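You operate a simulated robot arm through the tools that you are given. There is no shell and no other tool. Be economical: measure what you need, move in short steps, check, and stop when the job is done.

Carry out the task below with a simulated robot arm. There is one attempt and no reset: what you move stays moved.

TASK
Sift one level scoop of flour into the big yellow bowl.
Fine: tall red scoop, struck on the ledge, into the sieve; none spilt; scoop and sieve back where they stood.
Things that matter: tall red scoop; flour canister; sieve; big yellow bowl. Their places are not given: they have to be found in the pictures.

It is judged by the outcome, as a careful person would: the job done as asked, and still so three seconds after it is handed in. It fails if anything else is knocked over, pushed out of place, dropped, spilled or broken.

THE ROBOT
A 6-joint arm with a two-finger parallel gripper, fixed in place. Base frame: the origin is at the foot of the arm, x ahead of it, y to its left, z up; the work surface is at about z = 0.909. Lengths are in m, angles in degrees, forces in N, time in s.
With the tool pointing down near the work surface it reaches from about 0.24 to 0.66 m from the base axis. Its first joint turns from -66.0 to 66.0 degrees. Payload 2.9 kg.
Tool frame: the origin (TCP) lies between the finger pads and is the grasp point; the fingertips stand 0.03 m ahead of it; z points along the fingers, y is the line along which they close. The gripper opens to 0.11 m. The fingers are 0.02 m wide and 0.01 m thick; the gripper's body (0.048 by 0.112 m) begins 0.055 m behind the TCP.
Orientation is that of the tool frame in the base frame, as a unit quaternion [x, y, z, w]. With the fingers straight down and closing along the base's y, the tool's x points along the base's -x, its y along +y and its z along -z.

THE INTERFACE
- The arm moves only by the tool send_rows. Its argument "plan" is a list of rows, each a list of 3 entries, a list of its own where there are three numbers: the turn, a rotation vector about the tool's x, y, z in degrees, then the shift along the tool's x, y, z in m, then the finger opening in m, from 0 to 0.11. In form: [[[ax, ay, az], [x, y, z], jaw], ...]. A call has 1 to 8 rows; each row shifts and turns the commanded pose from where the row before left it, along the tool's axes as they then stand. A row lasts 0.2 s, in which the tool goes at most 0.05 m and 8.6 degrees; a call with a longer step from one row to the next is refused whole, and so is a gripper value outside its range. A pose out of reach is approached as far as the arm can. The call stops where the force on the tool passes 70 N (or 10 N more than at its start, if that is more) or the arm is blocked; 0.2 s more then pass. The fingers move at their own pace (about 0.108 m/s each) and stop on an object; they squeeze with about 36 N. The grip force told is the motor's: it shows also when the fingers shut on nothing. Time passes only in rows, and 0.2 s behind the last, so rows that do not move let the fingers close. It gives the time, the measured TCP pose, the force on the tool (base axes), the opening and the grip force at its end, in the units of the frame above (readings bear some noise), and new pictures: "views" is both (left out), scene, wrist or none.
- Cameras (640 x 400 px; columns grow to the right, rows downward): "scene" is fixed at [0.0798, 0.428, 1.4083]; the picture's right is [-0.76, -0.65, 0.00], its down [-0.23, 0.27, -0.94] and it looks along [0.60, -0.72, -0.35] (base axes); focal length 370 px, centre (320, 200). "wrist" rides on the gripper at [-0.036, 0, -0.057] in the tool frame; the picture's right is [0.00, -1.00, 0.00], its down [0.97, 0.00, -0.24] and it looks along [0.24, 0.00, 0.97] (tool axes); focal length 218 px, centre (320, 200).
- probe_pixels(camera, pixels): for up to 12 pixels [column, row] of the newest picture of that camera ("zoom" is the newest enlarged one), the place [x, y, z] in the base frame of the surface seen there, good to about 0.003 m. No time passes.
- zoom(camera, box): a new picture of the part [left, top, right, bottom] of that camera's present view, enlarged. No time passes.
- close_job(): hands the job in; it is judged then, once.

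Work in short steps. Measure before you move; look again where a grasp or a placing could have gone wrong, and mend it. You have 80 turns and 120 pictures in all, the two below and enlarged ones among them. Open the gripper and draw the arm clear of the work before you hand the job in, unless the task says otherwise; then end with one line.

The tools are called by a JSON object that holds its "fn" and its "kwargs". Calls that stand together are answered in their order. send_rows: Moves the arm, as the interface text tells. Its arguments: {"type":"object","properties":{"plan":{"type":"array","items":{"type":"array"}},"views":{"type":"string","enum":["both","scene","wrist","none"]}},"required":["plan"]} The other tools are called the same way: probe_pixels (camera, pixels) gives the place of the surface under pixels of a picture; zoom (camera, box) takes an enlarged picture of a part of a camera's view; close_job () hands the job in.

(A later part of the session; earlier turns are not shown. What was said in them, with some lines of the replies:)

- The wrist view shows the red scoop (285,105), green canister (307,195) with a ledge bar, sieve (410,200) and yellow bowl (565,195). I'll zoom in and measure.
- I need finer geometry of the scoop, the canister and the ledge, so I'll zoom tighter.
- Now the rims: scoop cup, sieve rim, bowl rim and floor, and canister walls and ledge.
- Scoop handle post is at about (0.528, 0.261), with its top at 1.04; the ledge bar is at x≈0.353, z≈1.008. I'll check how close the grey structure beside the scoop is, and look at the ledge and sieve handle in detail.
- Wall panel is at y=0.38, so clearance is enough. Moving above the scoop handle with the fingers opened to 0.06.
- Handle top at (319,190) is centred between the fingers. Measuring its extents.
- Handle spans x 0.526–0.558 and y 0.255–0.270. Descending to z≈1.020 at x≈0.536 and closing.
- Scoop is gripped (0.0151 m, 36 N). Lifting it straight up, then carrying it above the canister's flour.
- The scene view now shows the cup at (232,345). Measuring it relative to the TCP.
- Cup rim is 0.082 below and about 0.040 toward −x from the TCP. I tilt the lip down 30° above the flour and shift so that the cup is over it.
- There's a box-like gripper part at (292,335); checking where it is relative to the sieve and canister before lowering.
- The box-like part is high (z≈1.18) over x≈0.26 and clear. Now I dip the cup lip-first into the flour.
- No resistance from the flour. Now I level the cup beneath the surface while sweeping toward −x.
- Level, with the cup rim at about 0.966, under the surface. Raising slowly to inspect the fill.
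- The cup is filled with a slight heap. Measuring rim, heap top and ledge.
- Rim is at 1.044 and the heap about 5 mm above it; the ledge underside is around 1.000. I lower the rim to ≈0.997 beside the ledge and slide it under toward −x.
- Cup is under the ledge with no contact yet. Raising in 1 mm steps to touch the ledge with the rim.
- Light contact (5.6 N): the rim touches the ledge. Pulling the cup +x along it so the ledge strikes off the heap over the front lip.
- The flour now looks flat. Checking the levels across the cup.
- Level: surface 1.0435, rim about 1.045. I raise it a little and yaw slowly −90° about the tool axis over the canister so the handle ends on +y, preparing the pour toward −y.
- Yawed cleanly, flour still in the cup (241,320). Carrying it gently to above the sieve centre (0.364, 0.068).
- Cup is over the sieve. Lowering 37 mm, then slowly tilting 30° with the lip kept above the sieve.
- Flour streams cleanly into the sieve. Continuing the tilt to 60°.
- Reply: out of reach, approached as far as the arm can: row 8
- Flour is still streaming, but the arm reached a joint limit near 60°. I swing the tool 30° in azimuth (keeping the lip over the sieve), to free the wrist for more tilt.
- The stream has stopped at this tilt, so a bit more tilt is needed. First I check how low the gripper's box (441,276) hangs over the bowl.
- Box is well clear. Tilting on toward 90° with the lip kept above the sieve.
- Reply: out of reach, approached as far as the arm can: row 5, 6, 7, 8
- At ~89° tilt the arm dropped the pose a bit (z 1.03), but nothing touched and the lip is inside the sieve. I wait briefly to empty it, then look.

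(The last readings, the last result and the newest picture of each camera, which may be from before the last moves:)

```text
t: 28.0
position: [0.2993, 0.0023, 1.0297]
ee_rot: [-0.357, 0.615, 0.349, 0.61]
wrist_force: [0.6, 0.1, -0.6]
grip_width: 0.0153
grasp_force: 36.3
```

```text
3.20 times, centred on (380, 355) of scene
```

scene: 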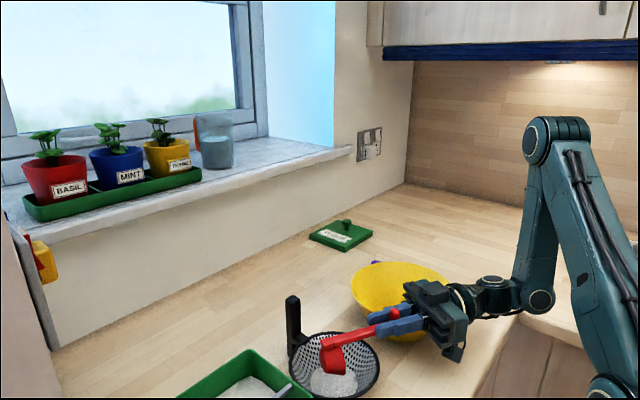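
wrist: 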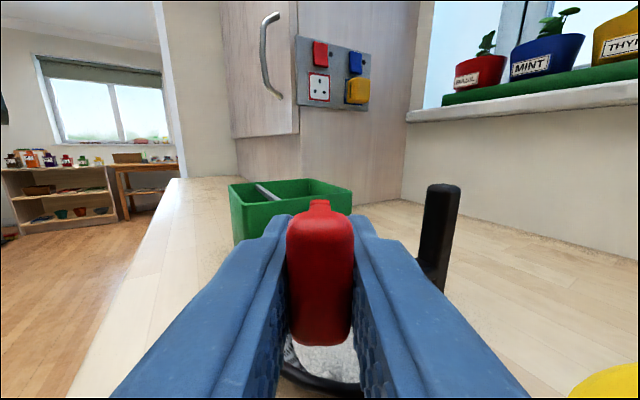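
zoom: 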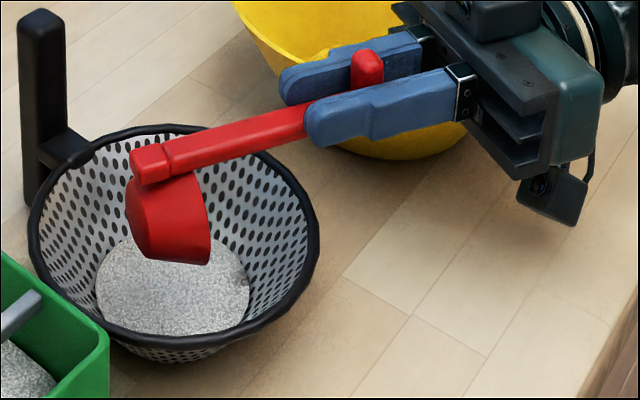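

No flour on the counter, and the sieve holds the flour. Reversing the tilt along the same path.

{"fn": "send_rows", "kwargs": {"plan": [[[0, 3.75, 0], [0.0022, 0, 0.0057], 0.0], [[0, 3.75, 0], [0.0018, 0, 0.0058], 0.0], [[0, 3.75, 0], [0.0015, 0, 0.0059], 0.0], [[0, 3.75, 0], [0.001, 0, 0.006], 0.0], [[0, 3.75, 0], [0.0007, 0, 0.0061], 0.0], [[0, 3.75, 0], [0.0002, 0, 0.0061], 0.0], [[0, 3.75, 0], [-0.0001, 0, 0.0061], 0.0], [[0, 3.75, 0], [-0.0005, 0, 0.0061], 0.0]], "views": "scene"}}

{"fn": "zoom", "kwargs": {"camera": "scene", "box": [220, 270, 420, 400]}}

```text
t: 29.8
position: [0.3234, 0.0417, 1.0154]
ee_rot: [-0.432, 0.749, 0.25, 0.436]
wrist_force: [-3.1, -6.7, 21.1]
grip_width: 0.0157
grasp_force: 35.7
```

scene: 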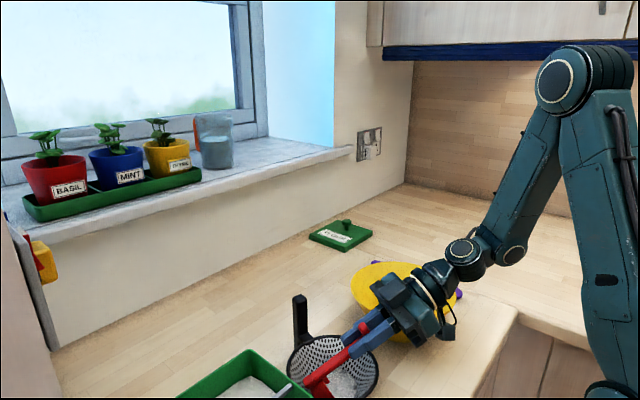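

```text
3.08 times, centred on (320, 335) of scene
```

zoom: 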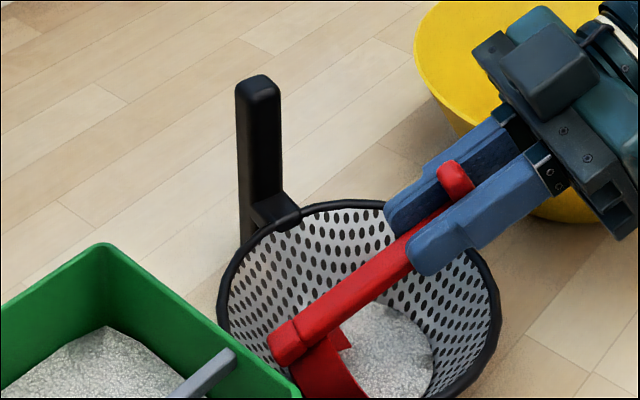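

The out-of-reach rows had reset the commanded pose, so the reversal went low and the scoop is pressing on the sieve (21 N). Raising straight up immediately in small steps.

{"fn": "send_rows", "kwargs": {"plan": [[[0, 0, 0], [-0.0065, 0, -0.00375], 0.0], [[0, 0, 0], [-0.0087, 0, -0.005], 0.0], [[0, 0, 0], [0, 0, 0], 0.0]], "views": "scene"}}

{"fn": "zoom", "kwargs": {"camera": "scene", "box": [220, 270, 420, 400]}}

```text
t: 30.6
position: [0.3231, 0.0421, 1.0314]
ee_rot: [-0.432, 0.751, 0.25, 0.434]
wrist_force: [0.7, -0.3, -0.6]
grip_width: 0.0155
grasp_force: 35.8
```

scene: 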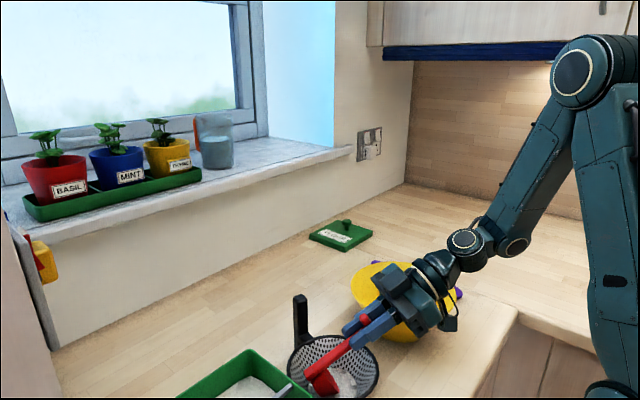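

```text
3.08 times, centred on (320, 335) of scene
```

zoom: 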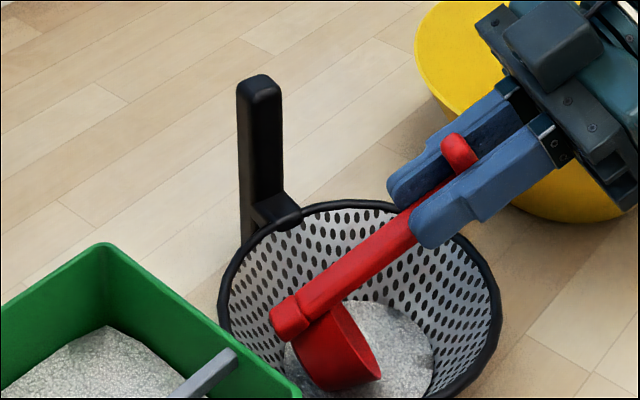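

Contact is released; the sieve slid a centimetre or so but stands upright with its flour. Lifting the scoop straight up clear of it.

{"fn": "send_rows", "kwargs": {"plan": [[[0, 0, 0], [-0.013, 0, -0.0075], 0.0], [[0, 0, 0], [-0.0173, 0, -0.01], 0.0], [[0, 0, 0], [-0.0173, 0, -0.01], 0.0], [[0, 0, 0], [-0.0173, 0, -0.01], 0.0], [[0, 0, 0], [0, 0, 0], 0.0]], "views": "scene"}}

{"fn": "zoom", "kwargs": {"camera": "scene", "box": [220, 270, 420, 400]}}

```text
t: 31.8
position: [0.3226, 0.0428, 1.1054]
ee_rot: [-0.433, 0.75, 0.251, 0.432]
wrist_force: [-1.1, -0.6, -1.1]
grip_width: 0.0156
grasp_force: 36.1
```

scene: 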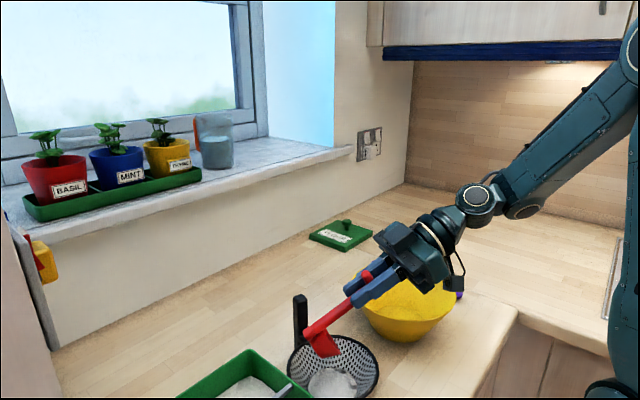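

```text
3.08 times, centred on (320, 335) of scene
```

zoom: 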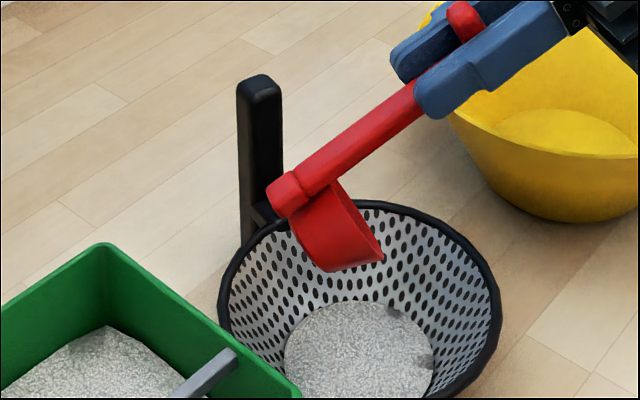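

Sieve still holds the flour and nothing is spilt. Bringing the scoop upright while rising over the sieve.

{"fn": "send_rows", "kwargs": {"plan": [[[0, 7.5, 0], [-0.0105, 0, 0.0013], 0.0], [[0, 7.5, 0], [-0.0106, 0, 0], 0.0], [[0, 7.5, 0], [-0.0105, 0, -0.0014], 0.0], [[0, 7.5, 0], [-0.0103, 0, -0.0027], 0.0], [[0, 7.5, 0], [-0.0098, 0, -0.0041], 0.0], [[0, 7.5, 0], [-0.0092, 0, -0.0053], 0.0], [[0, 7.5, 0], [-0.0084, 0, -0.0066], 0.0], [[0, 7.5, 0], [-0.0076, 0, -0.0075], 0.0]], "views": "scene"}}

{"fn": "zoom", "kwargs": {"camera": "scene", "box": [220, 270, 420, 400]}}

```text
t: 33.6
position: [0.3488, 0.0866, 1.1734]
ee_rot: [-0.499, 0.866, 0.001, -0.001]
wrist_force: [-0.2, 0.7, -0.3]
grip_width: 0.0154
grasp_force: 35.9
```

scene: 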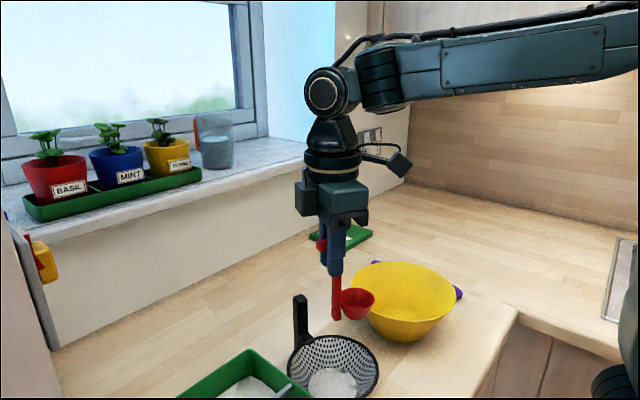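

```text
3.08 times, centred on (320, 335) of scene
```

zoom: 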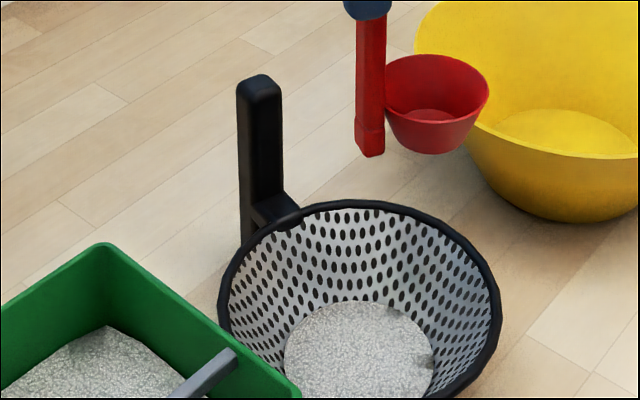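

The scoop is empty. Yawing it back to its original orientation.

{"fn": "send_rows", "kwargs": {"plan": [[[0, 0, 7.5], [0, 0, 0], 0.0], [[0, 0, 7.5], [0, 0, 0], 0.0], [[0, 0, 7.5], [0, 0, 0], 0.0], [[0, 0, 7.5], [0, 0, 0], 0.0], [[0, 0, 7.5], [0, 0, 0], 0.0], [[0, 0, 7.5], [0, 0, 0], 0.0], [[0, 0, 7.5], [0, 0, 0], 0.0], [[0, 0, 7.5], [0, 0, 0], 0.0]], "views": "none"}}

```text
t: 35.4
position: [0.3489, 0.0863, 1.1735]
ee_rot: [0.002, 1.0, 0.001, 0.0]
wrist_force: [0.7, 0.4, -0.5]
grip_width: 0.0154
grasp_force: 36.3
```

Carrying it above its original spot (0.536, 0.262).

{"fn": "send_rows", "kwargs": {"plan": [[[0, 0, 0], [-0.0268, 0.0251, 0], 0.0], [[0, 0, 0], [-0.0268, 0.0251, 0], 0.0], [[0, 0, 0], [-0.0268, 0.0251, 0], 0.0], [[0, 0, 0], [-0.0268, 0.0251, 0], 0.0], [[0, 0, 0], [-0.0268, 0.0251, 0], 0.0], [[0, 0, 0], [-0.0268, 0.0251, 0], 0.0], [[0, 0, 0], [-0.0266, 0.0251, 0], 0.0], [[0, 0, 0], [0, 0, 0], 0.0]], "views": "wrist"}}

```text
t: 37.2
position: [0.536, 0.2622, 1.1737]
ee_rot: [0.0, 1.0, 0.0, -0.001]
wrist_force: [0.8, 0.1, 0.3]
grip_width: 0.0152
grasp_force: 35.7
```

wrist: 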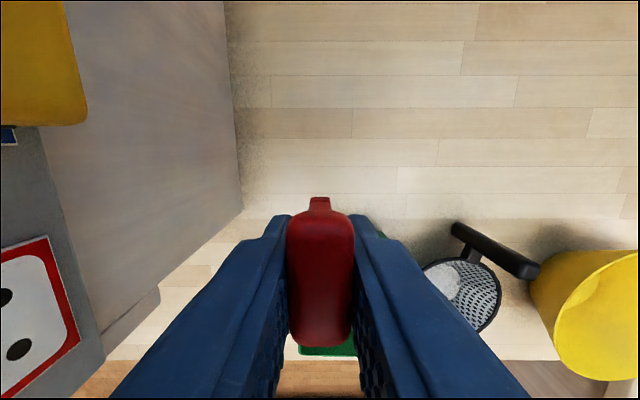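

Lowering toward the counter, stopping just above the grasp height.

{"fn": "send_rows", "kwargs": {"plan": [[[0, 0, 0], [0, 0, 0.035], 0.0], [[0, 0, 0], [0, 0, 0.04], 0.0], [[0, 0, 0], [0, 0, 0.04], 0.0], [[0, 0, 0], [0, 0, 0.025], 0.0], [[0, 0, 0], [0, 0, 0.007], 0.0], [[0, 0, 0], [0, 0, 0], 0.0]], "views": "none"}}

```text
t: 38.6
position: [0.536, 0.2614, 1.0273]
ee_rot: [0.001, 1.0, 0.0, -0.001]
wrist_force: [0.5, 0.8, 0.7]
grip_width: 0.0155
grasp_force: 35.8
```

{"fn": "send_rows", "kwargs": {"plan": [[[0, 0, 0], [0, 0, 0.003], 0.0], [[0, 0, 0], [0, 0, 0.002], 0.0], [[0, 0, 0], [0, 0, 0.001], 0.0], [[0, 0, 0], [0, 0, 0], 0.0]], "views": "scene"}}

{"fn": "zoom", "kwargs": {"camera": "scene", "box": [120, 300, 260, 400]}}

```text
t: 39.6
position: [0.5363, 0.263, 1.0204]
ee_rot: [0.0, 1.0, 0.001, 0.001]
wrist_force: [-2.3, -1.6, 8.4]
grip_width: 0.0153
grasp_force: 35.8
```

scene: 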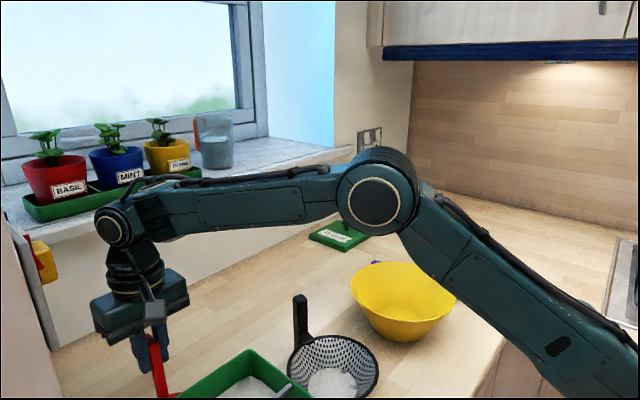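

```text
4.00 times, centred on (190, 350) of scene
```

zoom: 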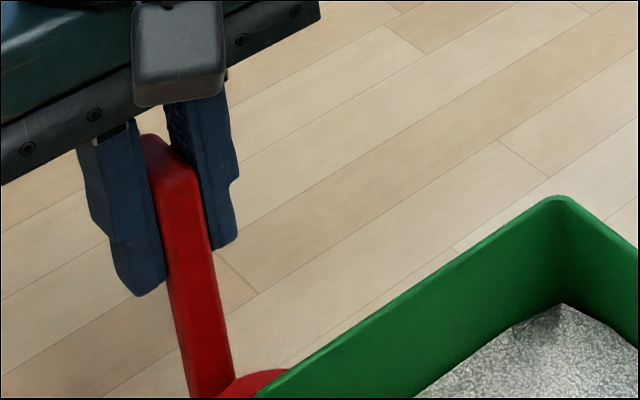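

Contact at 8 N: the scoop stands on the counter. Easing off 1 mm, opening, and withdrawing upward.

{"fn": "send_rows", "kwargs": {"plan": [[[0, 0, 0], [0, 0, -0.0005], 0.0], [[0, 0, 0], [0, 0, 0], 0.05], [[0, 0, 0], [0, 0, 0], 0.05], [[0, 0, 0], [0, 0, -0.03], 0.05], [[0, 0, 0], [0, 0, -0.04], 0.05], [[0, 0, 0], [0, 0, -0.04], 0.05], [[0, 0, 0], [0, 0, -0.04], 0.05], [[0, 0, 0], [0, 0, 0], 0.05]]}}

{"fn": "zoom", "kwargs": {"camera": "wrist", "box": [240, 140, 400, 260]}}

```text
t: 41.4
position: [0.5351, 0.2619, 1.1726]
ee_rot: [0.001, 1.0, 0.001, -0.002]
wrist_force: [0.7, 0.0, 0.6]
grip_width: 0.0502
grasp_force: 0.0
```

scene: 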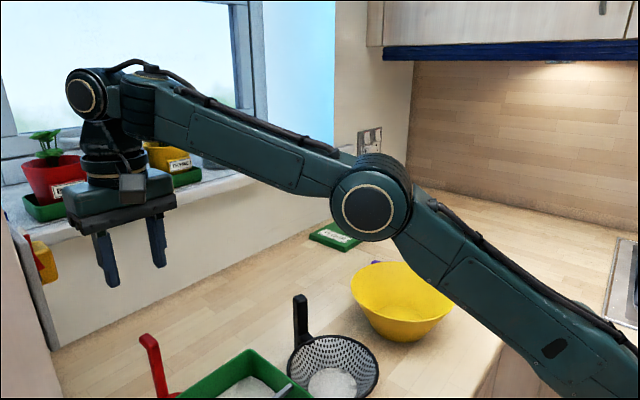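
wrist: 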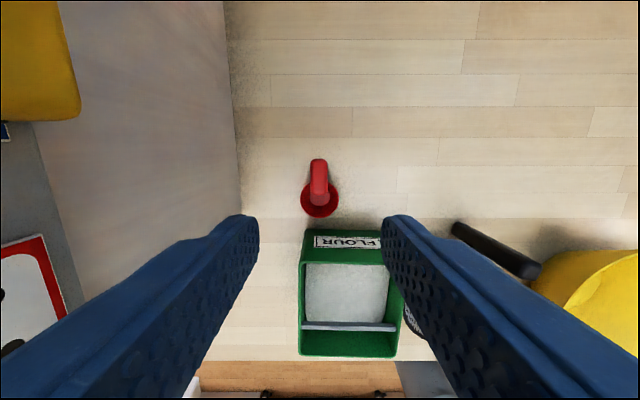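

```text
3.33 times, centred on (320, 200) of wrist
```

zoom: 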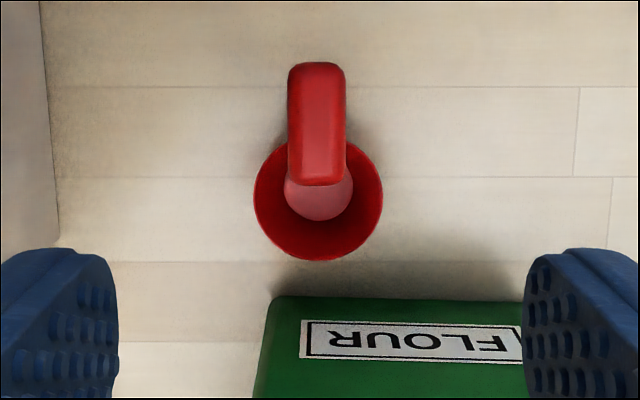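

The scoop is back in its place. Now moving over the sieve to measure its pose.

{"fn": "send_rows", "kwargs": {"plan": [[[0, 0, 0], [0.0208, -0.0323, -0.005], 0.06], [[0, 0, 0], [0.0208, -0.0323, -0.005], 0.06], [[0, 0, 0], [0.0208, -0.0323, -0.005], 0.06], [[0, 0, 0], [0.0208, -0.0323, -0.005], 0.06], [[0, 0, 0], [0.0208, -0.0323, -0.005], 0.06], [[0, 0, 0], [0.0208, -0.0323, -0.005], 0.06], [[0, 0, 0], [0, 0, 0], 0.06]]}}

{"fn": "zoom", "kwargs": {"camera": "wrist", "box": [220, 110, 420, 270]}}

{"fn": "zoom", "kwargs": {"camera": "scene", "box": [240, 280, 400, 400]}}

```text
t: 43.0
position: [0.4123, 0.0671, 1.2023]
ee_rot: [0.0, 1.0, 0.001, 0.0]
wrist_force: [-0.2, 0.9, -0.1]
grip_width: 0.0598
grasp_force: 0.0
```

scene: 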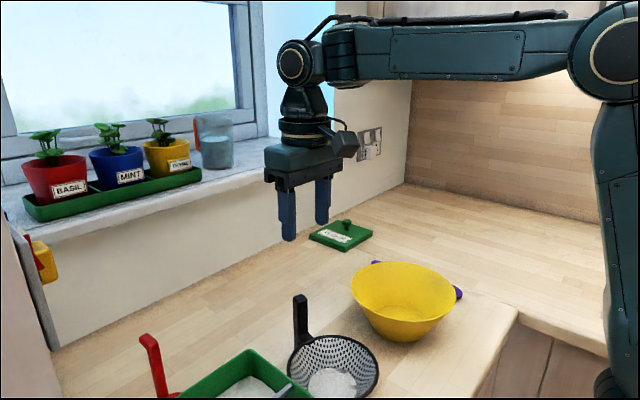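
wrist: 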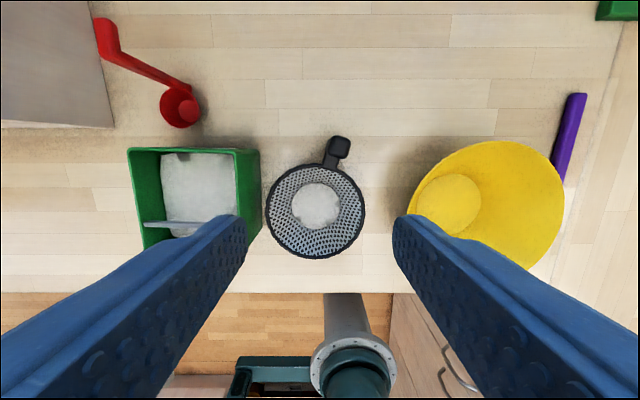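

```text
2.50 times, centred on (320, 190) of wrist
```

zoom: 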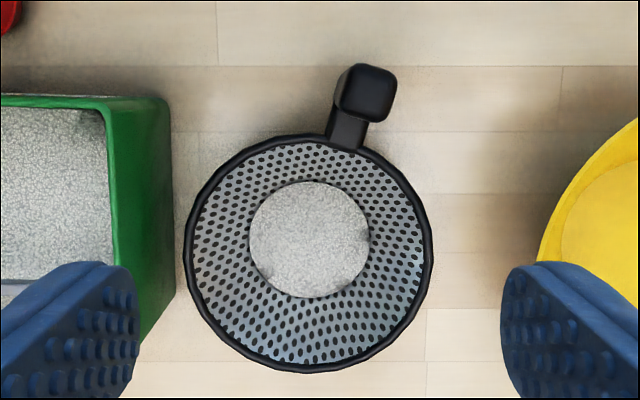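

```text
3.33 times, centred on (320, 340) of scene
```

zoom: 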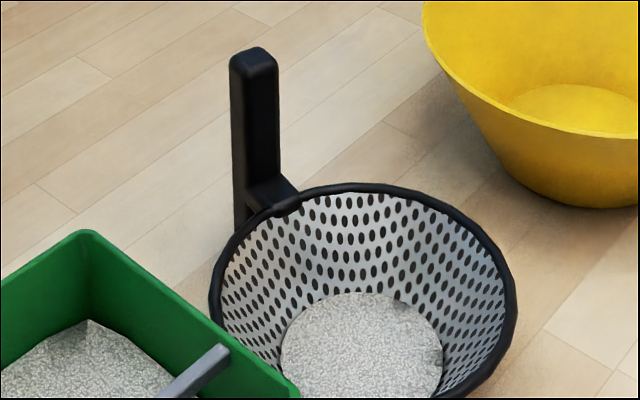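

Measuring the sieve's rim and handle as they now stand.

{"fn": "probe_pixels", "kwargs": {"camera": "wrist", "pixels": [[267, 212], [364, 212], [315, 258], [308, 165.5], [338, 145], [334, 139], [348, 141], [345, 155], [329, 153], [332, 162], [316, 205]]}}

{"fn": "probe_pixels", "kwargs": {"camera": "scene", "pixels": [[299, 297], [297, 310], [298, 325], [305, 310], [298, 340], [306, 336], [312, 336]]}}

```text
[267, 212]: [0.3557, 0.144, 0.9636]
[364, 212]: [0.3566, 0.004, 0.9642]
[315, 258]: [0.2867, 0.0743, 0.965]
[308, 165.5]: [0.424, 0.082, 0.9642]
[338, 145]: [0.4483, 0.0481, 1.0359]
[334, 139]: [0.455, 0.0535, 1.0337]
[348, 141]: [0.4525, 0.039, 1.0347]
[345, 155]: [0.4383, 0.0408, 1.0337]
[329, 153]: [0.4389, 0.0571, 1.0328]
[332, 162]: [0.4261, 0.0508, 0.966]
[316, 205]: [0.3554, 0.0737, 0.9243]
```

```text
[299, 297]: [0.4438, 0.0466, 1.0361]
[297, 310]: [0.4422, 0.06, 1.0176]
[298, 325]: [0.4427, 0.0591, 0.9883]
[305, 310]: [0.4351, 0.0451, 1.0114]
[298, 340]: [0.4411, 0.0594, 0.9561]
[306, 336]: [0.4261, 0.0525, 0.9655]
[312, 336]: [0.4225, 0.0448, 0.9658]
```

Sieve now: centre (0.356, 0.074), handle (0.447, 0.048), so it turned about −11° and slid ~8 mm from its original centre (0.361, 0.068) and handle ≈(0.455, 0.059). I align above the handle with a 16° yaw.

{"fn": "send_rows", "kwargs": {"plan": [[[0, 0, 0], [-0.0347, -0.0191, 0.01], 0.06], [[0, 0, 8], [0, 0, 0], 0.06], [[0, 0, 8], [0, 0, 0], 0.06], [[0, 0, 0], [0, 0, 0.04], 0.06], [[0, 0, 0], [0, 0, 0.04], 0.06], [[0, 0, 0], [0, 0, 0.03], 0.06], [[0, 0, 0], [0, 0, 0], 0.06]]}}

{"fn": "zoom", "kwargs": {"camera": "wrist", "box": [220, 140, 420, 400]}}

```text
t: 44.6
position: [0.4473, 0.0475, 1.0798]
ee_rot: [0.14, 0.99, 0.0, 0.0]
wrist_force: [0.3, 0.6, 1.2]
grip_width: 0.0598
grasp_force: 0.0
```

scene: 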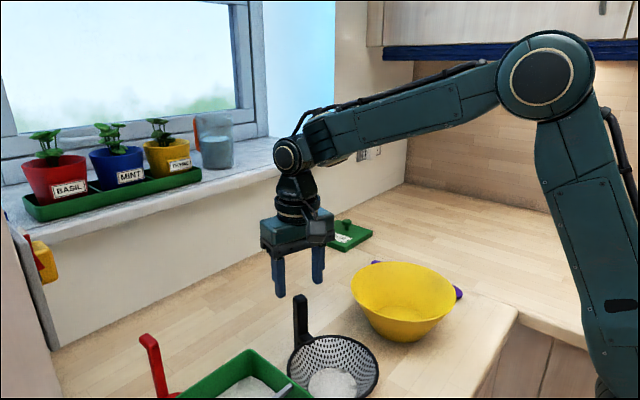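
wrist: 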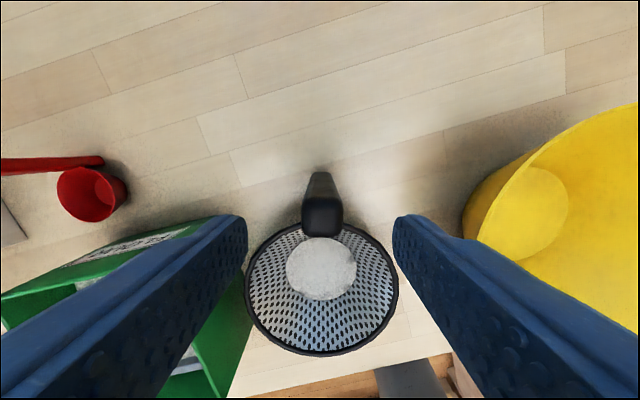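

```text
1.54 times, centred on (320, 270) of wrist
```

zoom: 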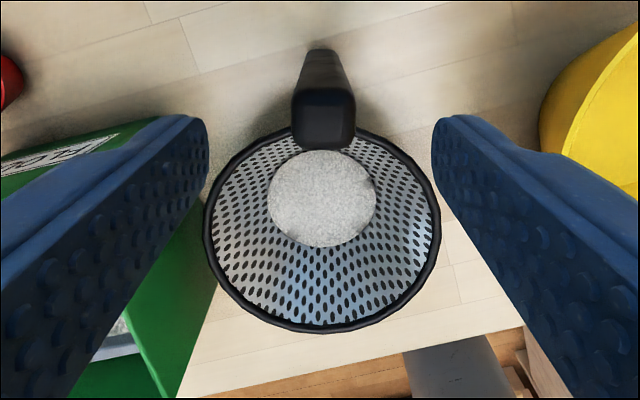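

Aligned with the handle. Descending to z≈1.008 and closing.

{"fn": "send_rows", "kwargs": {"plan": [[[0, 0, 0], [0, 0, 0.03], 0.06], [[0, 0, 0], [0, 0, 0.03], 0.06], [[0, 0, 0], [0, 0, 0.011], 0.06], [[0, 0, 0], [0, 0, 0], 0.06], [[0, 0, 0], [0, 0, 0], 0.0], [[0, 0, 0], [0, 0, 0], 0.0], [[0, 0, 0], [0, 0, 0], 0.0]], "views": "scene"}}

{"fn": "zoom", "kwargs": {"camera": "scene", "box": [240, 280, 400, 400]}}

```text
t: 46.2
position: [0.4458, 0.0468, 1.0106]
ee_rot: [0.14, 0.99, 0.002, -0.001]
wrist_force: [0.3, -0.2, -1.2]
grip_width: 0.0217
grasp_force: 36.2
```

scene: 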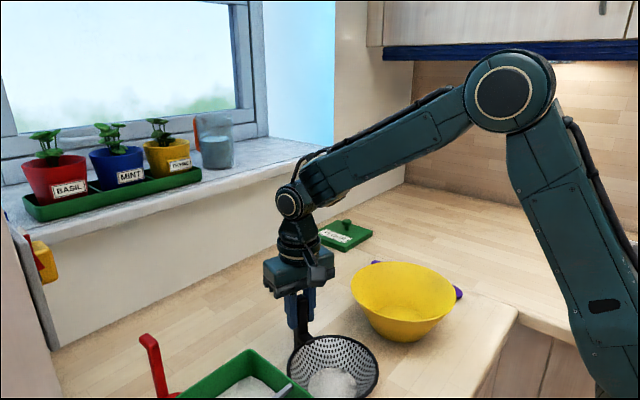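

```text
3.33 times, centred on (320, 340) of scene
```

zoom: 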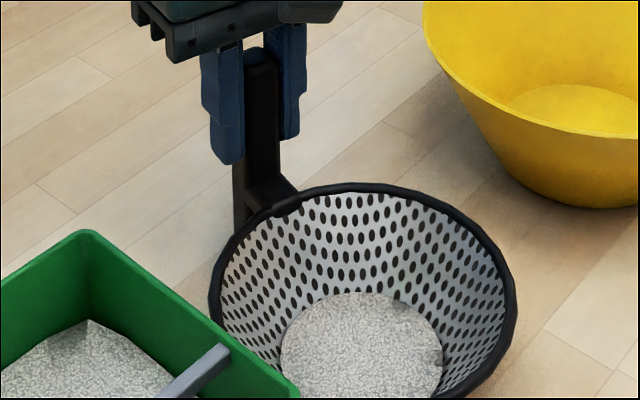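

Gripped the handle (21.7 mm). Lifting slowly by 2 cm and checking for tilt or leakage.

{"fn": "send_rows", "kwargs": {"plan": [[[0, 0, 0], [0, 0, -0.003], 0.0], [[0, 0, 0], [0, 0, -0.005], 0.0], [[0, 0, 0], [0, 0, -0.006], 0.0], [[0, 0, 0], [0, 0, -0.006], 0.0], [[0, 0, 0], [0, 0, 0], 0.0]], "views": "scene"}}

{"fn": "zoom", "kwargs": {"camera": "scene", "box": [240, 280, 400, 400]}}

```text
t: 47.4
position: [0.4455, 0.048, 1.0305]
ee_rot: [0.14, 0.99, 0.0, 0.0]
wrist_force: [0.1, -0.3, -1.5]
grip_width: 0.0218
grasp_force: 36.2
```

scene: 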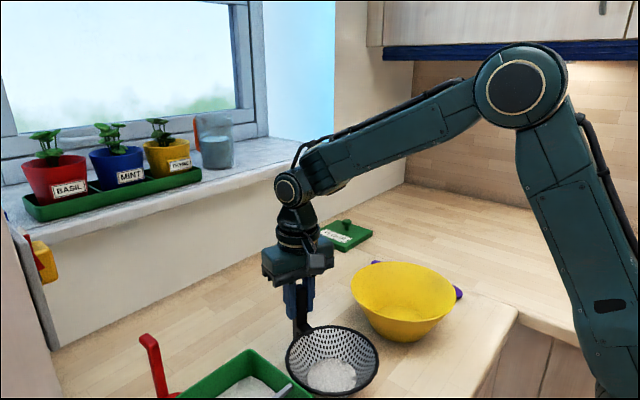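

```text
3.33 times, centred on (320, 340) of scene
```

zoom: 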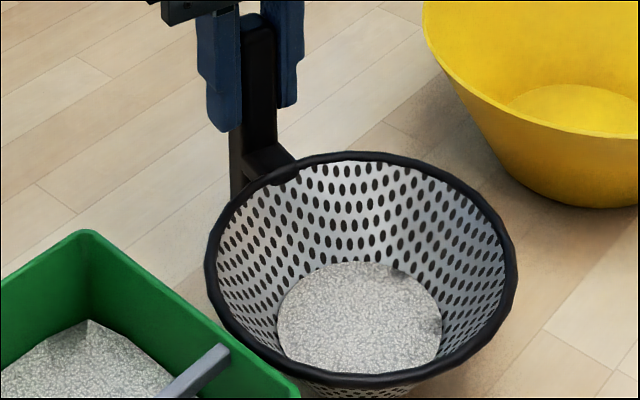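

No leak and no tilt. Lifting on, gently, above the bowl rim height.

{"fn": "send_rows", "kwargs": {"plan": [[[0, 0, 0], [0, 0, -0.006], 0.0], [[0, 0, 0], [0, 0, -0.01], 0.0], [[0, 0, 0], [0, 0, -0.012], 0.0], [[0, 0, 0], [0, 0, -0.013], 0.0], [[0, 0, 0], [0, 0, -0.013], 0.0], [[0, 0, 0], [0, 0, -0.013], 0.0], [[0, 0, 0], [0, 0, -0.012], 0.0], [[0, 0, 0], [0, 0, -0.006], 0.0]], "views": "scene"}}

{"fn": "zoom", "kwargs": {"camera": "scene", "box": [240, 240, 440, 400]}}

```text
t: 49.2
position: [0.445, 0.0491, 1.1154]
ee_rot: [0.141, 0.99, 0.002, -0.001]
wrist_force: [-0.3, -0.4, -1.5]
grip_width: 0.0218
grasp_force: 35.9
```

scene: 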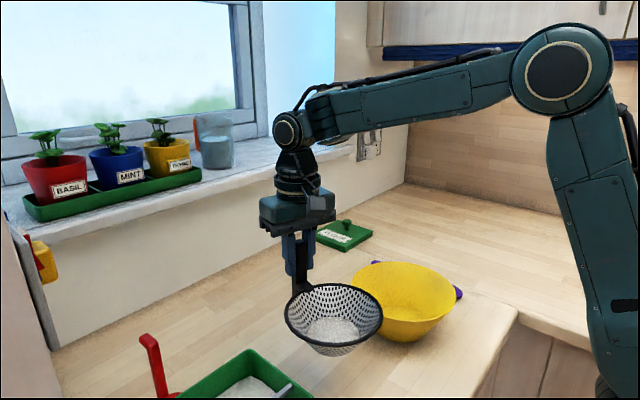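

```text
2.50 times, centred on (340, 320) of scene
```

zoom: 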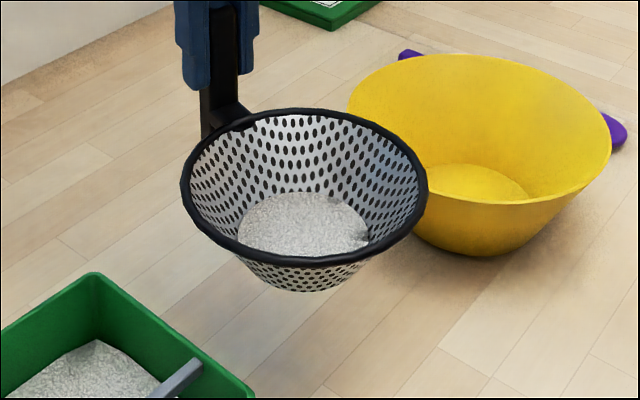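

Sieve level and intact, its bottom at ≈1.016. Carrying it smoothly in −y to over the bowl centre (0.356, −0.147).

{"fn": "send_rows", "kwargs": {"plan": [[[0, 0, 0], [-0.0016, -0.0055, 0], 0.0], [[0, 0, 0], [-0.0028, -0.0097, 0], 0.0], [[0, 0, 0], [-0.004, -0.0139, 0], 0.0], [[0, 0, 0], [-0.0044, -0.0152, 0], 0.0], [[0, 0, 0], [-0.0044, -0.0152, 0], 0.0], [[0, 0, 0], [-0.0044, -0.0152, 0], 0.0], [[0, 0, 0], [-0.0044, -0.0152, 0], 0.0], [[0, 0, 0], [-0.0044, -0.0152, 0], 0.0]], "views": "none"}}

{"fn": "send_rows", "kwargs": {"plan": [[[0, 0, 0], [-0.0044, -0.0152, 0], 0.0], [[0, 0, 0], [-0.0044, -0.0152, 0], 0.0], [[0, 0, 0], [-0.0044, -0.0152, 0], 0.0], [[0, 0, 0], [-0.0044, -0.0152, 0], 0.0], [[0, 0, 0], [-0.0044, -0.0152, 0], 0.0], [[0, 0, 0], [-0.0044, -0.0152, 0], 0.0], [[0, 0, 0], [-0.0032, -0.0111, 0], 0.0], [[0, 0, 0], [-0.0016, -0.0055, 0], 0.0]]}}

{"fn": "zoom", "kwargs": {"camera": "scene", "box": [280, 220, 500, 400]}}

```text
t: 51.0
position: [0.4468, -0.0616, 1.1147]
ee_rot: [0.139, 0.99, 0.001, -0.001]
wrist_force: [-0.4, -0.3, -1.0]
grip_width: 0.0217
grasp_force: 36.0
```

```text
t: 52.8
position: [0.4466, -0.1724, 1.1148]
ee_rot: [0.139, 0.99, 0.002, -0.001]
wrist_force: [-0.6, -1.0, -1.1]
grip_width: 0.0215
grasp_force: 35.9
```

scene: 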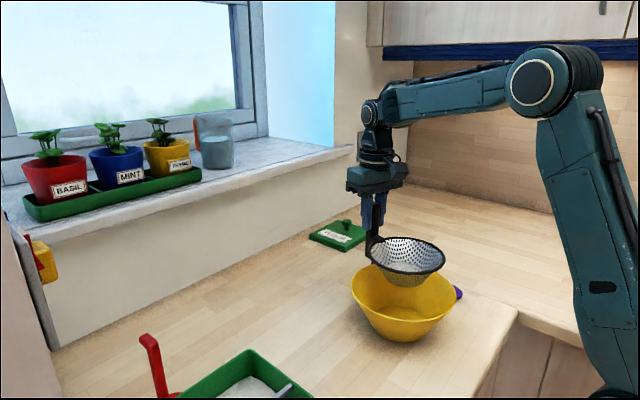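
wrist: 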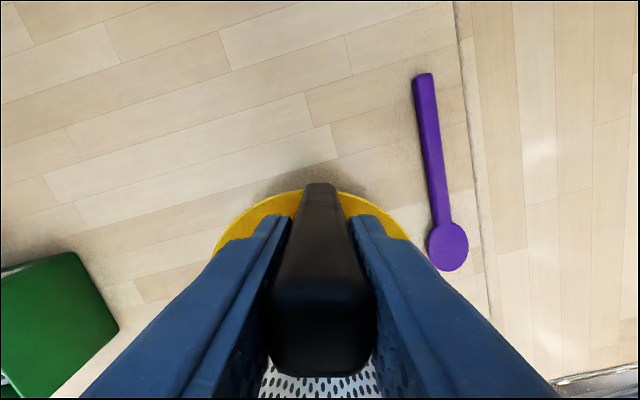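

```text
2.22 times, centred on (390, 310) of scene
```

zoom: 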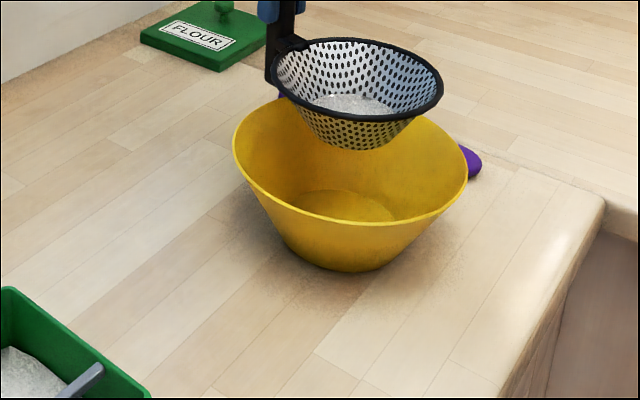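

Sieve is over the bowl. Lowering 2 cm so that its bottom is just inside the rim, then shaking side to side.

{"fn": "send_rows", "kwargs": {"plan": [[[0, 0, 0], [0, 0, 0.01], 0.0], [[0, 0, 0], [0, 0, 0.012], 0.0], [[0, 0, 0], [0, 0.01, 0], 0.0], [[0, 0, 0], [0, -0.02, 0], 0.0], [[0, 0, 0], [0, 0.02, 0], 0.0], [[0, 0, 0], [0, -0.02, 0], 0.0], [[0, 0, 0], [0, 0.02, 0], 0.0], [[0, 0, 0], [0, -0.01, 0], 0.0]], "views": "scene"}}

{"fn": "zoom", "kwargs": {"camera": "scene", "box": [300, 210, 500, 360]}}

```text
t: 54.6
position: [0.4471, -0.1713, 1.0933]
ee_rot: [0.14, 0.99, 0.001, 0.0]
wrist_force: [1.2, -0.2, 2.1]
grip_width: 0.0218
grasp_force: 36.5
```

scene: 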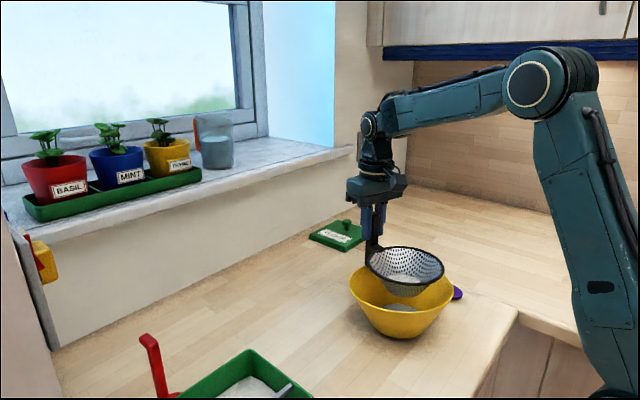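

```text
2.67 times, centred on (400, 285) of scene
```

zoom: 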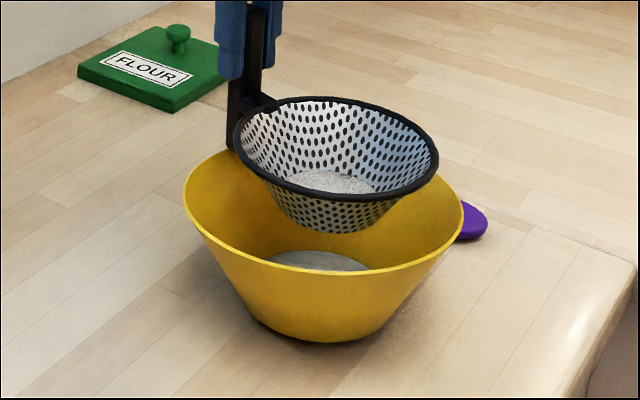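

Flour is falling into the bowl, but the bowl seems to have shifted a few pixels: the handle foot probably touched its rim. Raising 2.2 cm before shaking more, and checking the bowl.

{"fn": "send_rows", "kwargs": {"plan": [[[0, 0, 0], [0, 0, -0.012], 0.0], [[0, 0, 0], [0, 0, -0.012], 0.0], [[0, 0, 0], [0, 0, 0], 0.0]], "views": "scene"}}

{"fn": "zoom", "kwargs": {"camera": "scene", "box": [300, 210, 500, 360]}}

{"fn": "probe_pixels", "kwargs": {"camera": "scene", "pixels": [[350, 284], [452, 291], [400, 310], [363, 300], [440, 305], [400, 300], [371, 257], [370, 250]]}}

```text
t: 55.4
position: [0.4456, -0.1716, 1.1165]
ee_rot: [0.139, 0.99, 0.001, 0.0]
wrist_force: [0.6, 0.0, -0.8]
grip_width: 0.0216
grasp_force: 35.4
```

scene: 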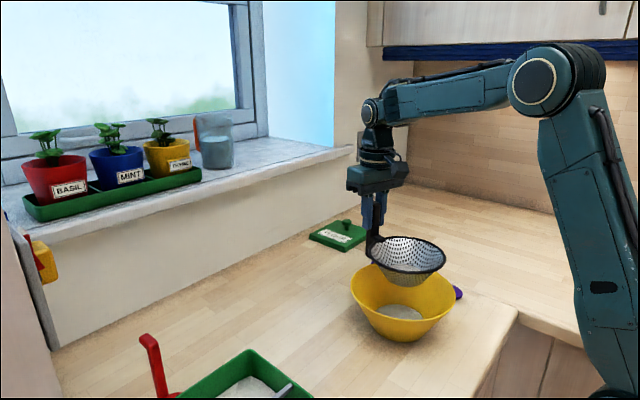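

```text
2.67 times, centred on (400, 285) of scene
```

zoom: 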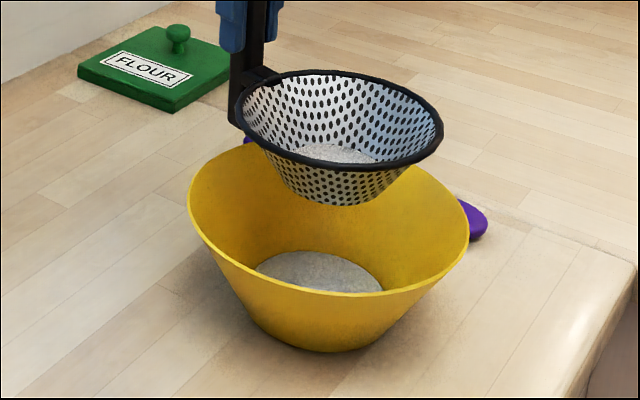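

```text
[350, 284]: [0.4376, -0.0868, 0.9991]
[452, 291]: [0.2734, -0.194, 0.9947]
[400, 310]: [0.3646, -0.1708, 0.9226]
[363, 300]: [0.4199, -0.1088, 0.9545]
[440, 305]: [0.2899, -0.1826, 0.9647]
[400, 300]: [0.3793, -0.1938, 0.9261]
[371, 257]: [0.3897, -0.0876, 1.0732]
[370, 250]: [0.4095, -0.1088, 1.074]
```

The bowl settled back to its original place (rim edges within ~1 px). Continuing the shake at this safer height.

{"fn": "send_rows", "kwargs": {"plan": [[[0, 0, 0], [0, 0.01, 0], 0.0], [[0, 0, 0], [0, -0.02, 0], 0.0], [[0, 0, 0], [0, 0.02, 0], 0.0], [[0, 0, 0], [0, -0.02, 0], 0.0], [[0, 0, 0], [0, 0.02, 0], 0.0], [[0, 0, 0], [0, -0.02, 0], 0.0], [[0, 0, 0], [0, 0.02, 0], 0.0], [[0, 0, 0], [0, -0.01, 0], 0.0]], "views": "none"}}

{"fn": "send_rows", "kwargs": {"plan": [[[0, 0, 0], [0, 0.01, 0], 0.0], [[0, 0, 0], [0, -0.02, 0], 0.0], [[0, 0, 0], [0, 0.02, 0], 0.0], [[0, 0, 0], [0, -0.02, 0], 0.0], [[0, 0, 0], [0, 0.02, 0], 0.0], [[0, 0, 0], [0, -0.02, 0], 0.0], [[0, 0, 0], [0, 0.02, 0], 0.0], [[0, 0, 0], [0, -0.01, 0], 0.0]], "views": "scene"}}

{"fn": "zoom", "kwargs": {"camera": "scene", "box": [300, 210, 500, 360]}}

```text
t: 57.2
position: [0.4455, -0.1721, 1.1179]
ee_rot: [0.14, 0.99, 0.002, 0.0]
wrist_force: [0.8, -0.4, -1.1]
grip_width: 0.0218
grasp_force: 36.1
```

```text
t: 59.0
position: [0.4453, -0.1734, 1.1151]
ee_rot: [0.14, 0.99, 0.001, 0.0]
wrist_force: [-0.5, -0.4, -0.7]
grip_width: 0.0217
grasp_force: 36.7
```

scene: 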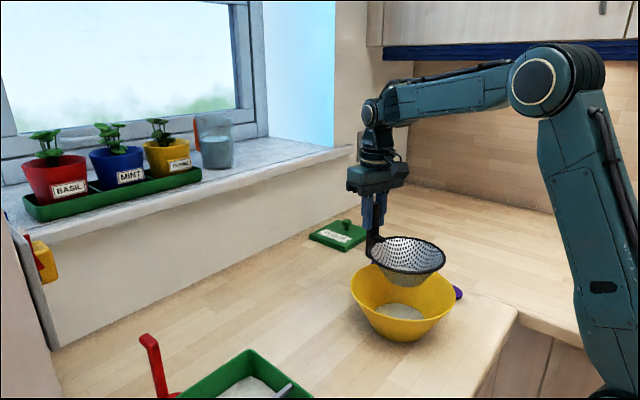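

```text
2.67 times, centred on (400, 285) of scene
```

zoom: 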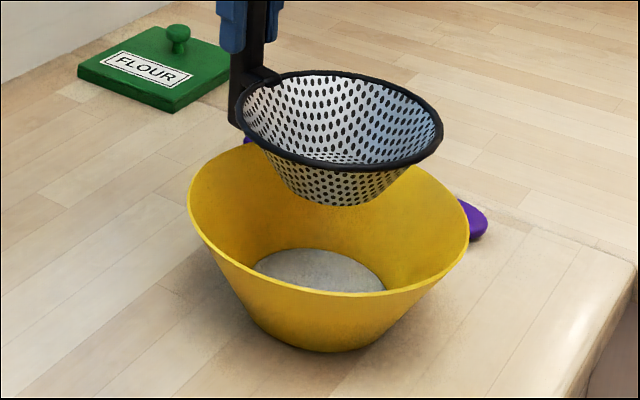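

The sieve looks empty. One more shake to be sure, then I'll check closely.

{"fn": "send_rows", "kwargs": {"plan": [[[0, 0, 0], [0, 0.01, 0], 0.0], [[0, 0, 0], [0, -0.02, 0], 0.0], [[0, 0, 0], [0, 0.02, 0], 0.0], [[0, 0, 0], [0, -0.02, 0], 0.0], [[0, 0, 0], [0, 0.02, 0], 0.0], [[0, 0, 0], [0, -0.02, 0], 0.0], [[0, 0, 0], [0, 0.01, 0], 0.0], [[0, 0, 0], [0, 0, 0], 0.0]], "views": "scene"}}

{"fn": "zoom", "kwargs": {"camera": "scene", "box": [350, 220, 460, 300]}}

```text
t: 60.8
position: [0.4475, -0.1711, 1.1154]
ee_rot: [0.139, 0.99, 0.0, -0.001]
wrist_force: [-0.1, 0.2, -1.6]
grip_width: 0.0214
grasp_force: 36.2
```

scene: 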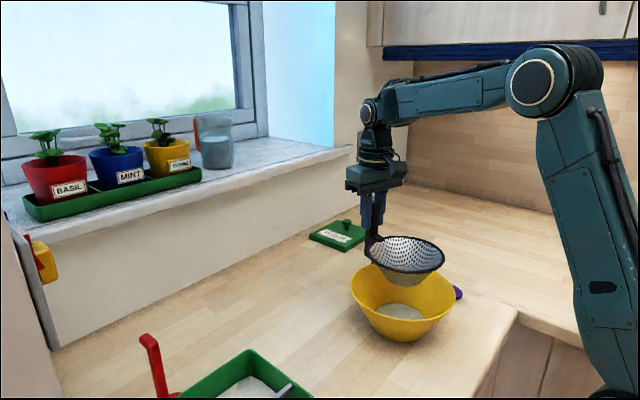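

```text
5.00 times, centred on (405, 260) of scene
```

zoom: 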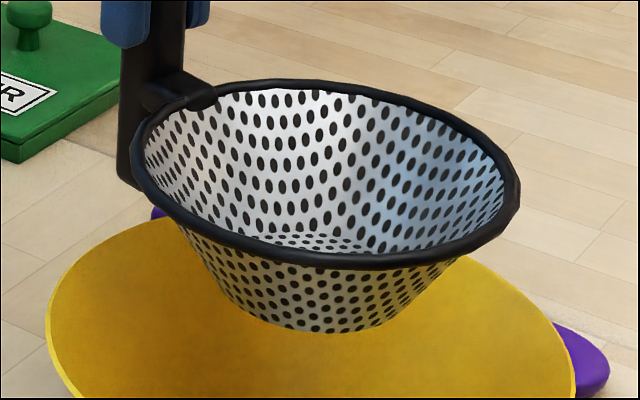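

Sieve is empty. Carrying it back over its original spot.

{"fn": "send_rows", "kwargs": {"plan": [[[0, 0, 0], [0.0035, 0.014, 0], 0.0], [[0, 0, 0], [0.0076, 0.0298, 0], 0.0], [[0, 0, 0], [0.0076, 0.0298, 0], 0.0], [[0, 0, 0], [0.0076, 0.0298, 0], 0.0], [[0, 0, 0], [0.0076, 0.0298, 0], 0.0], [[0, 0, 0], [0.0076, 0.0298, 0], 0.0], [[0, 0, 0], [0.0076, 0.0298, 0], 0.0], [[0, 0, 0], [0.0076, 0.0298, 0], 0.0]], "views": "none"}}

{"fn": "send_rows", "kwargs": {"plan": [[[0, 0, -5.5], [0, 0, 0], 0.0], [[0, 0, -5], [0, 0, 0], 0.0], [[0, 0, 0], [0, 0, 0.03], 0.0], [[0, 0, 0], [0, 0, 0.03], 0.0], [[0, 0, 0], [0, 0, 0.025], 0.0], [[0, 0, 0], [0, 0, 0.01], 0.0], [[0, 0, 0], [0, 0, 0], 0.0]], "views": "scene"}}

{"fn": "zoom", "kwargs": {"camera": "scene", "box": [120, 220, 480, 400]}}

```text
t: 62.6
position: [0.4551, 0.0577, 1.1163]
ee_rot: [0.14, 0.99, 0.001, 0.0]
wrist_force: [0.1, -0.1, -0.8]
grip_width: 0.0214
grasp_force: 36.3
```

```text
t: 64.2
position: [0.4545, 0.0589, 1.0219]
ee_rot: [0.049, 0.999, 0.001, 0.0]
wrist_force: [0.2, -0.2, -0.9]
grip_width: 0.0215
grasp_force: 36.4
```

scene: 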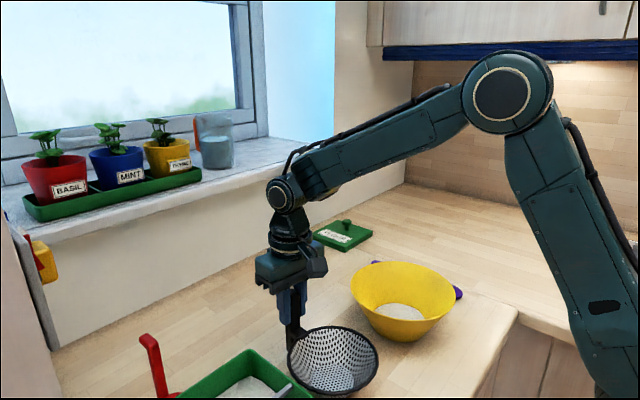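

```text
1.78 times, centred on (300, 310) of scene
```

zoom: 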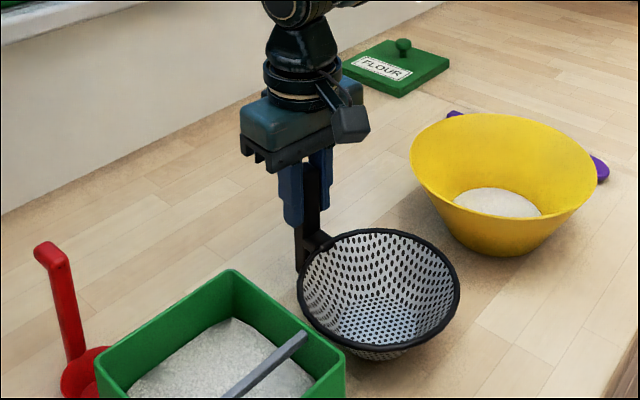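

Aligned with the starting position (rim 297–460 vs 302–462 originally in the same zoom, still 1 cm up). Lowering gently to contact.

{"fn": "send_rows", "kwargs": {"plan": [[[0, 0, 0], [0, 0, 0.005], 0.0], [[0, 0, 0], [0, 0, 0.004], 0.0], [[0, 0, 0], [0, 0, 0.002], 0.0], [[0, 0, 0], [0, 0, 0.001], 0.0], [[0, 0, 0], [0, 0, 0], 0.0]], "views": "scene"}}

{"fn": "zoom", "kwargs": {"camera": "scene", "box": [120, 220, 480, 400]}}

```text
t: 65.4
position: [0.4534, 0.0579, 1.0105]
ee_rot: [0.049, 0.999, 0.001, 0.0]
wrist_force: [0.0, -0.8, 0.0]
grip_width: 0.0214
grasp_force: 36.4
```

scene: 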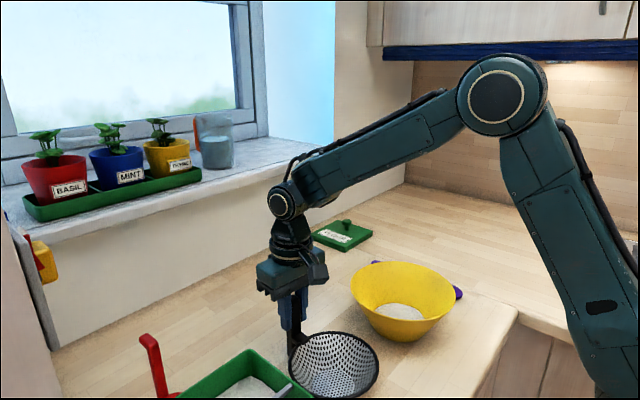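

```text
1.78 times, centred on (300, 310) of scene
```

zoom: 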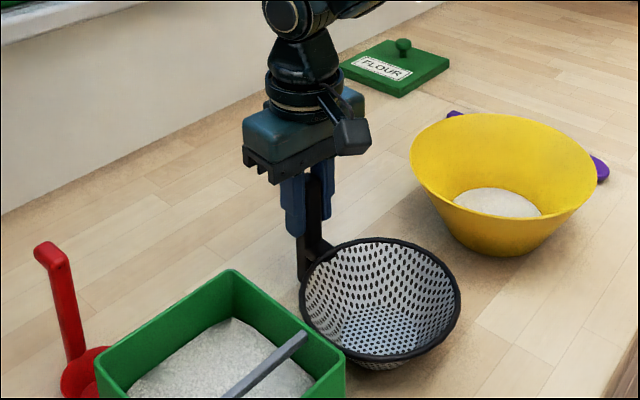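

It matches the initial picture (rim 300–462, bottom ~370). Lowering the last millimetre or so to contact.

{"fn": "send_rows", "kwargs": {"plan": [[[0, 0, 0], [0, 0, 0.001], 0.0], [[0, 0, 0], [0, 0, 0.001], 0.0], [[0, 0, 0], [0, 0, 0], 0.0]], "views": "none"}}

```text
t: 66.2
position: [0.4539, 0.0569, 1.0106]
ee_rot: [0.049, 0.999, 0.001, 0.0]
wrist_force: [-0.4, 1.5, 17.7]
grip_width: 0.0217
grasp_force: 35.9
```

Firm contact (17.7 N). Backing off 1 mm, opening, and withdrawing straight up.

{"fn": "send_rows", "kwargs": {"plan": [[[0, 0, 0], [0, 0, -0.0013], 0.0], [[0, 0, 0], [0, 0, 0], 0.06], [[0, 0, 0], [0, 0, 0], 0.06], [[0, 0, 0], [0, 0, -0.03], 0.06], [[0, 0, 0], [0, 0, -0.04], 0.06], [[0, 0, 0], [0, 0, -0.045], 0.06], [[0, 0, 0], [0, 0, -0.045], 0.06], [[0, 0, 0], [0, 0, -0.045], 0.06]]}}

{"fn": "zoom", "kwargs": {"camera": "scene", "box": [120, 220, 480, 400]}}

{"fn": "probe_pixels", "kwargs": {"camera": "scene", "pixels": [[143, 340], [155, 342], [293, 298], [292, 320], [293, 345], [300, 352], [353, 290], [452, 294]]}}

```text
t: 68.0
position: [0.4523, 0.0594, 1.2174]
ee_rot: [0.049, 0.999, 0.0, -0.001]
wrist_force: [0.2, 0.3, 0.0]
grip_width: 0.0602
grasp_force: 0.1
```

scene: 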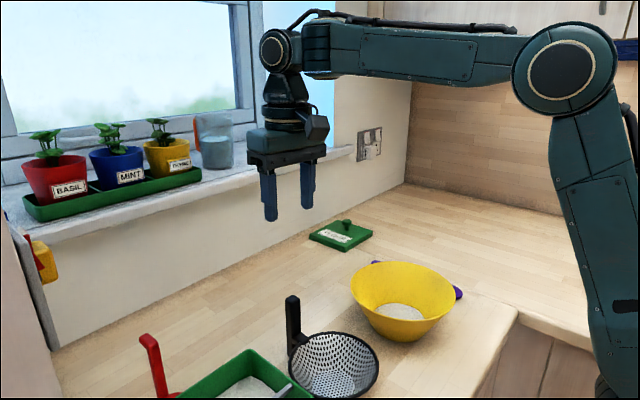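
wrist: 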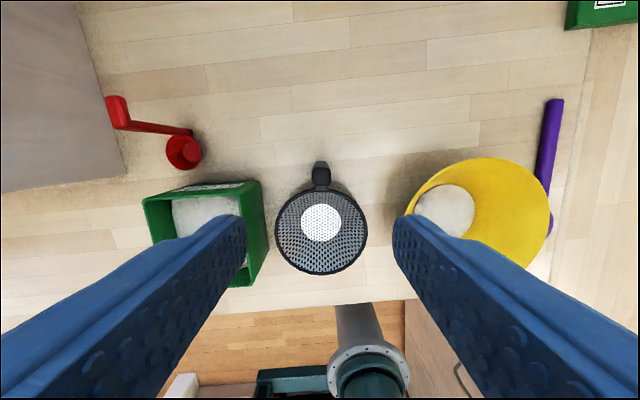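

```text
1.78 times, centred on (300, 310) of scene
```

zoom: 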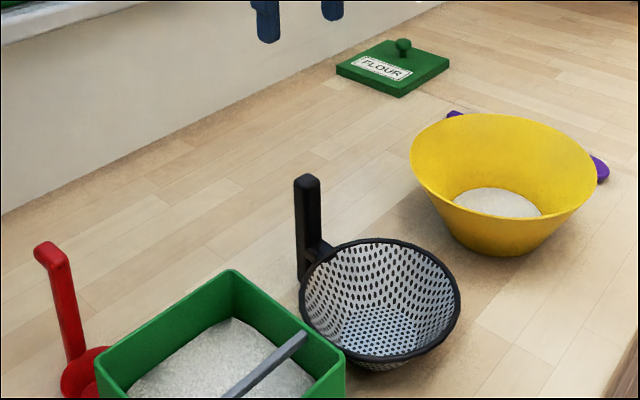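

```text
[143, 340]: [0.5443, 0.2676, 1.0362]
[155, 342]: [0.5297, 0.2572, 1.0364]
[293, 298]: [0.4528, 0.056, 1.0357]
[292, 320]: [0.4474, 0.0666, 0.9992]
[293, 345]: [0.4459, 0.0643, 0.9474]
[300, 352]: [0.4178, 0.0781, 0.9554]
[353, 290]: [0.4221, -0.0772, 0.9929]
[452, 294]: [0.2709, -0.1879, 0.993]
```

Everything matches the starting picture to within a couple of millimetres: scoop, sieve, bowl and canister are in place, the flour is in the bowl and there is none on the counter. The gripper is open and clear, so I'm handing in.

{"fn": "close_job", "kwargs": {}}

```text
The job is handed in.
```

One level scoop of flour, struck on the ledge, is sifted into the big yellow bowl with none seen spilt, and the scoop and sieve are back where they stood, though the arm pushed the sieve about a centimetre while pouring and the sieve briefly tipped the bowl while shaking before both were back in place.
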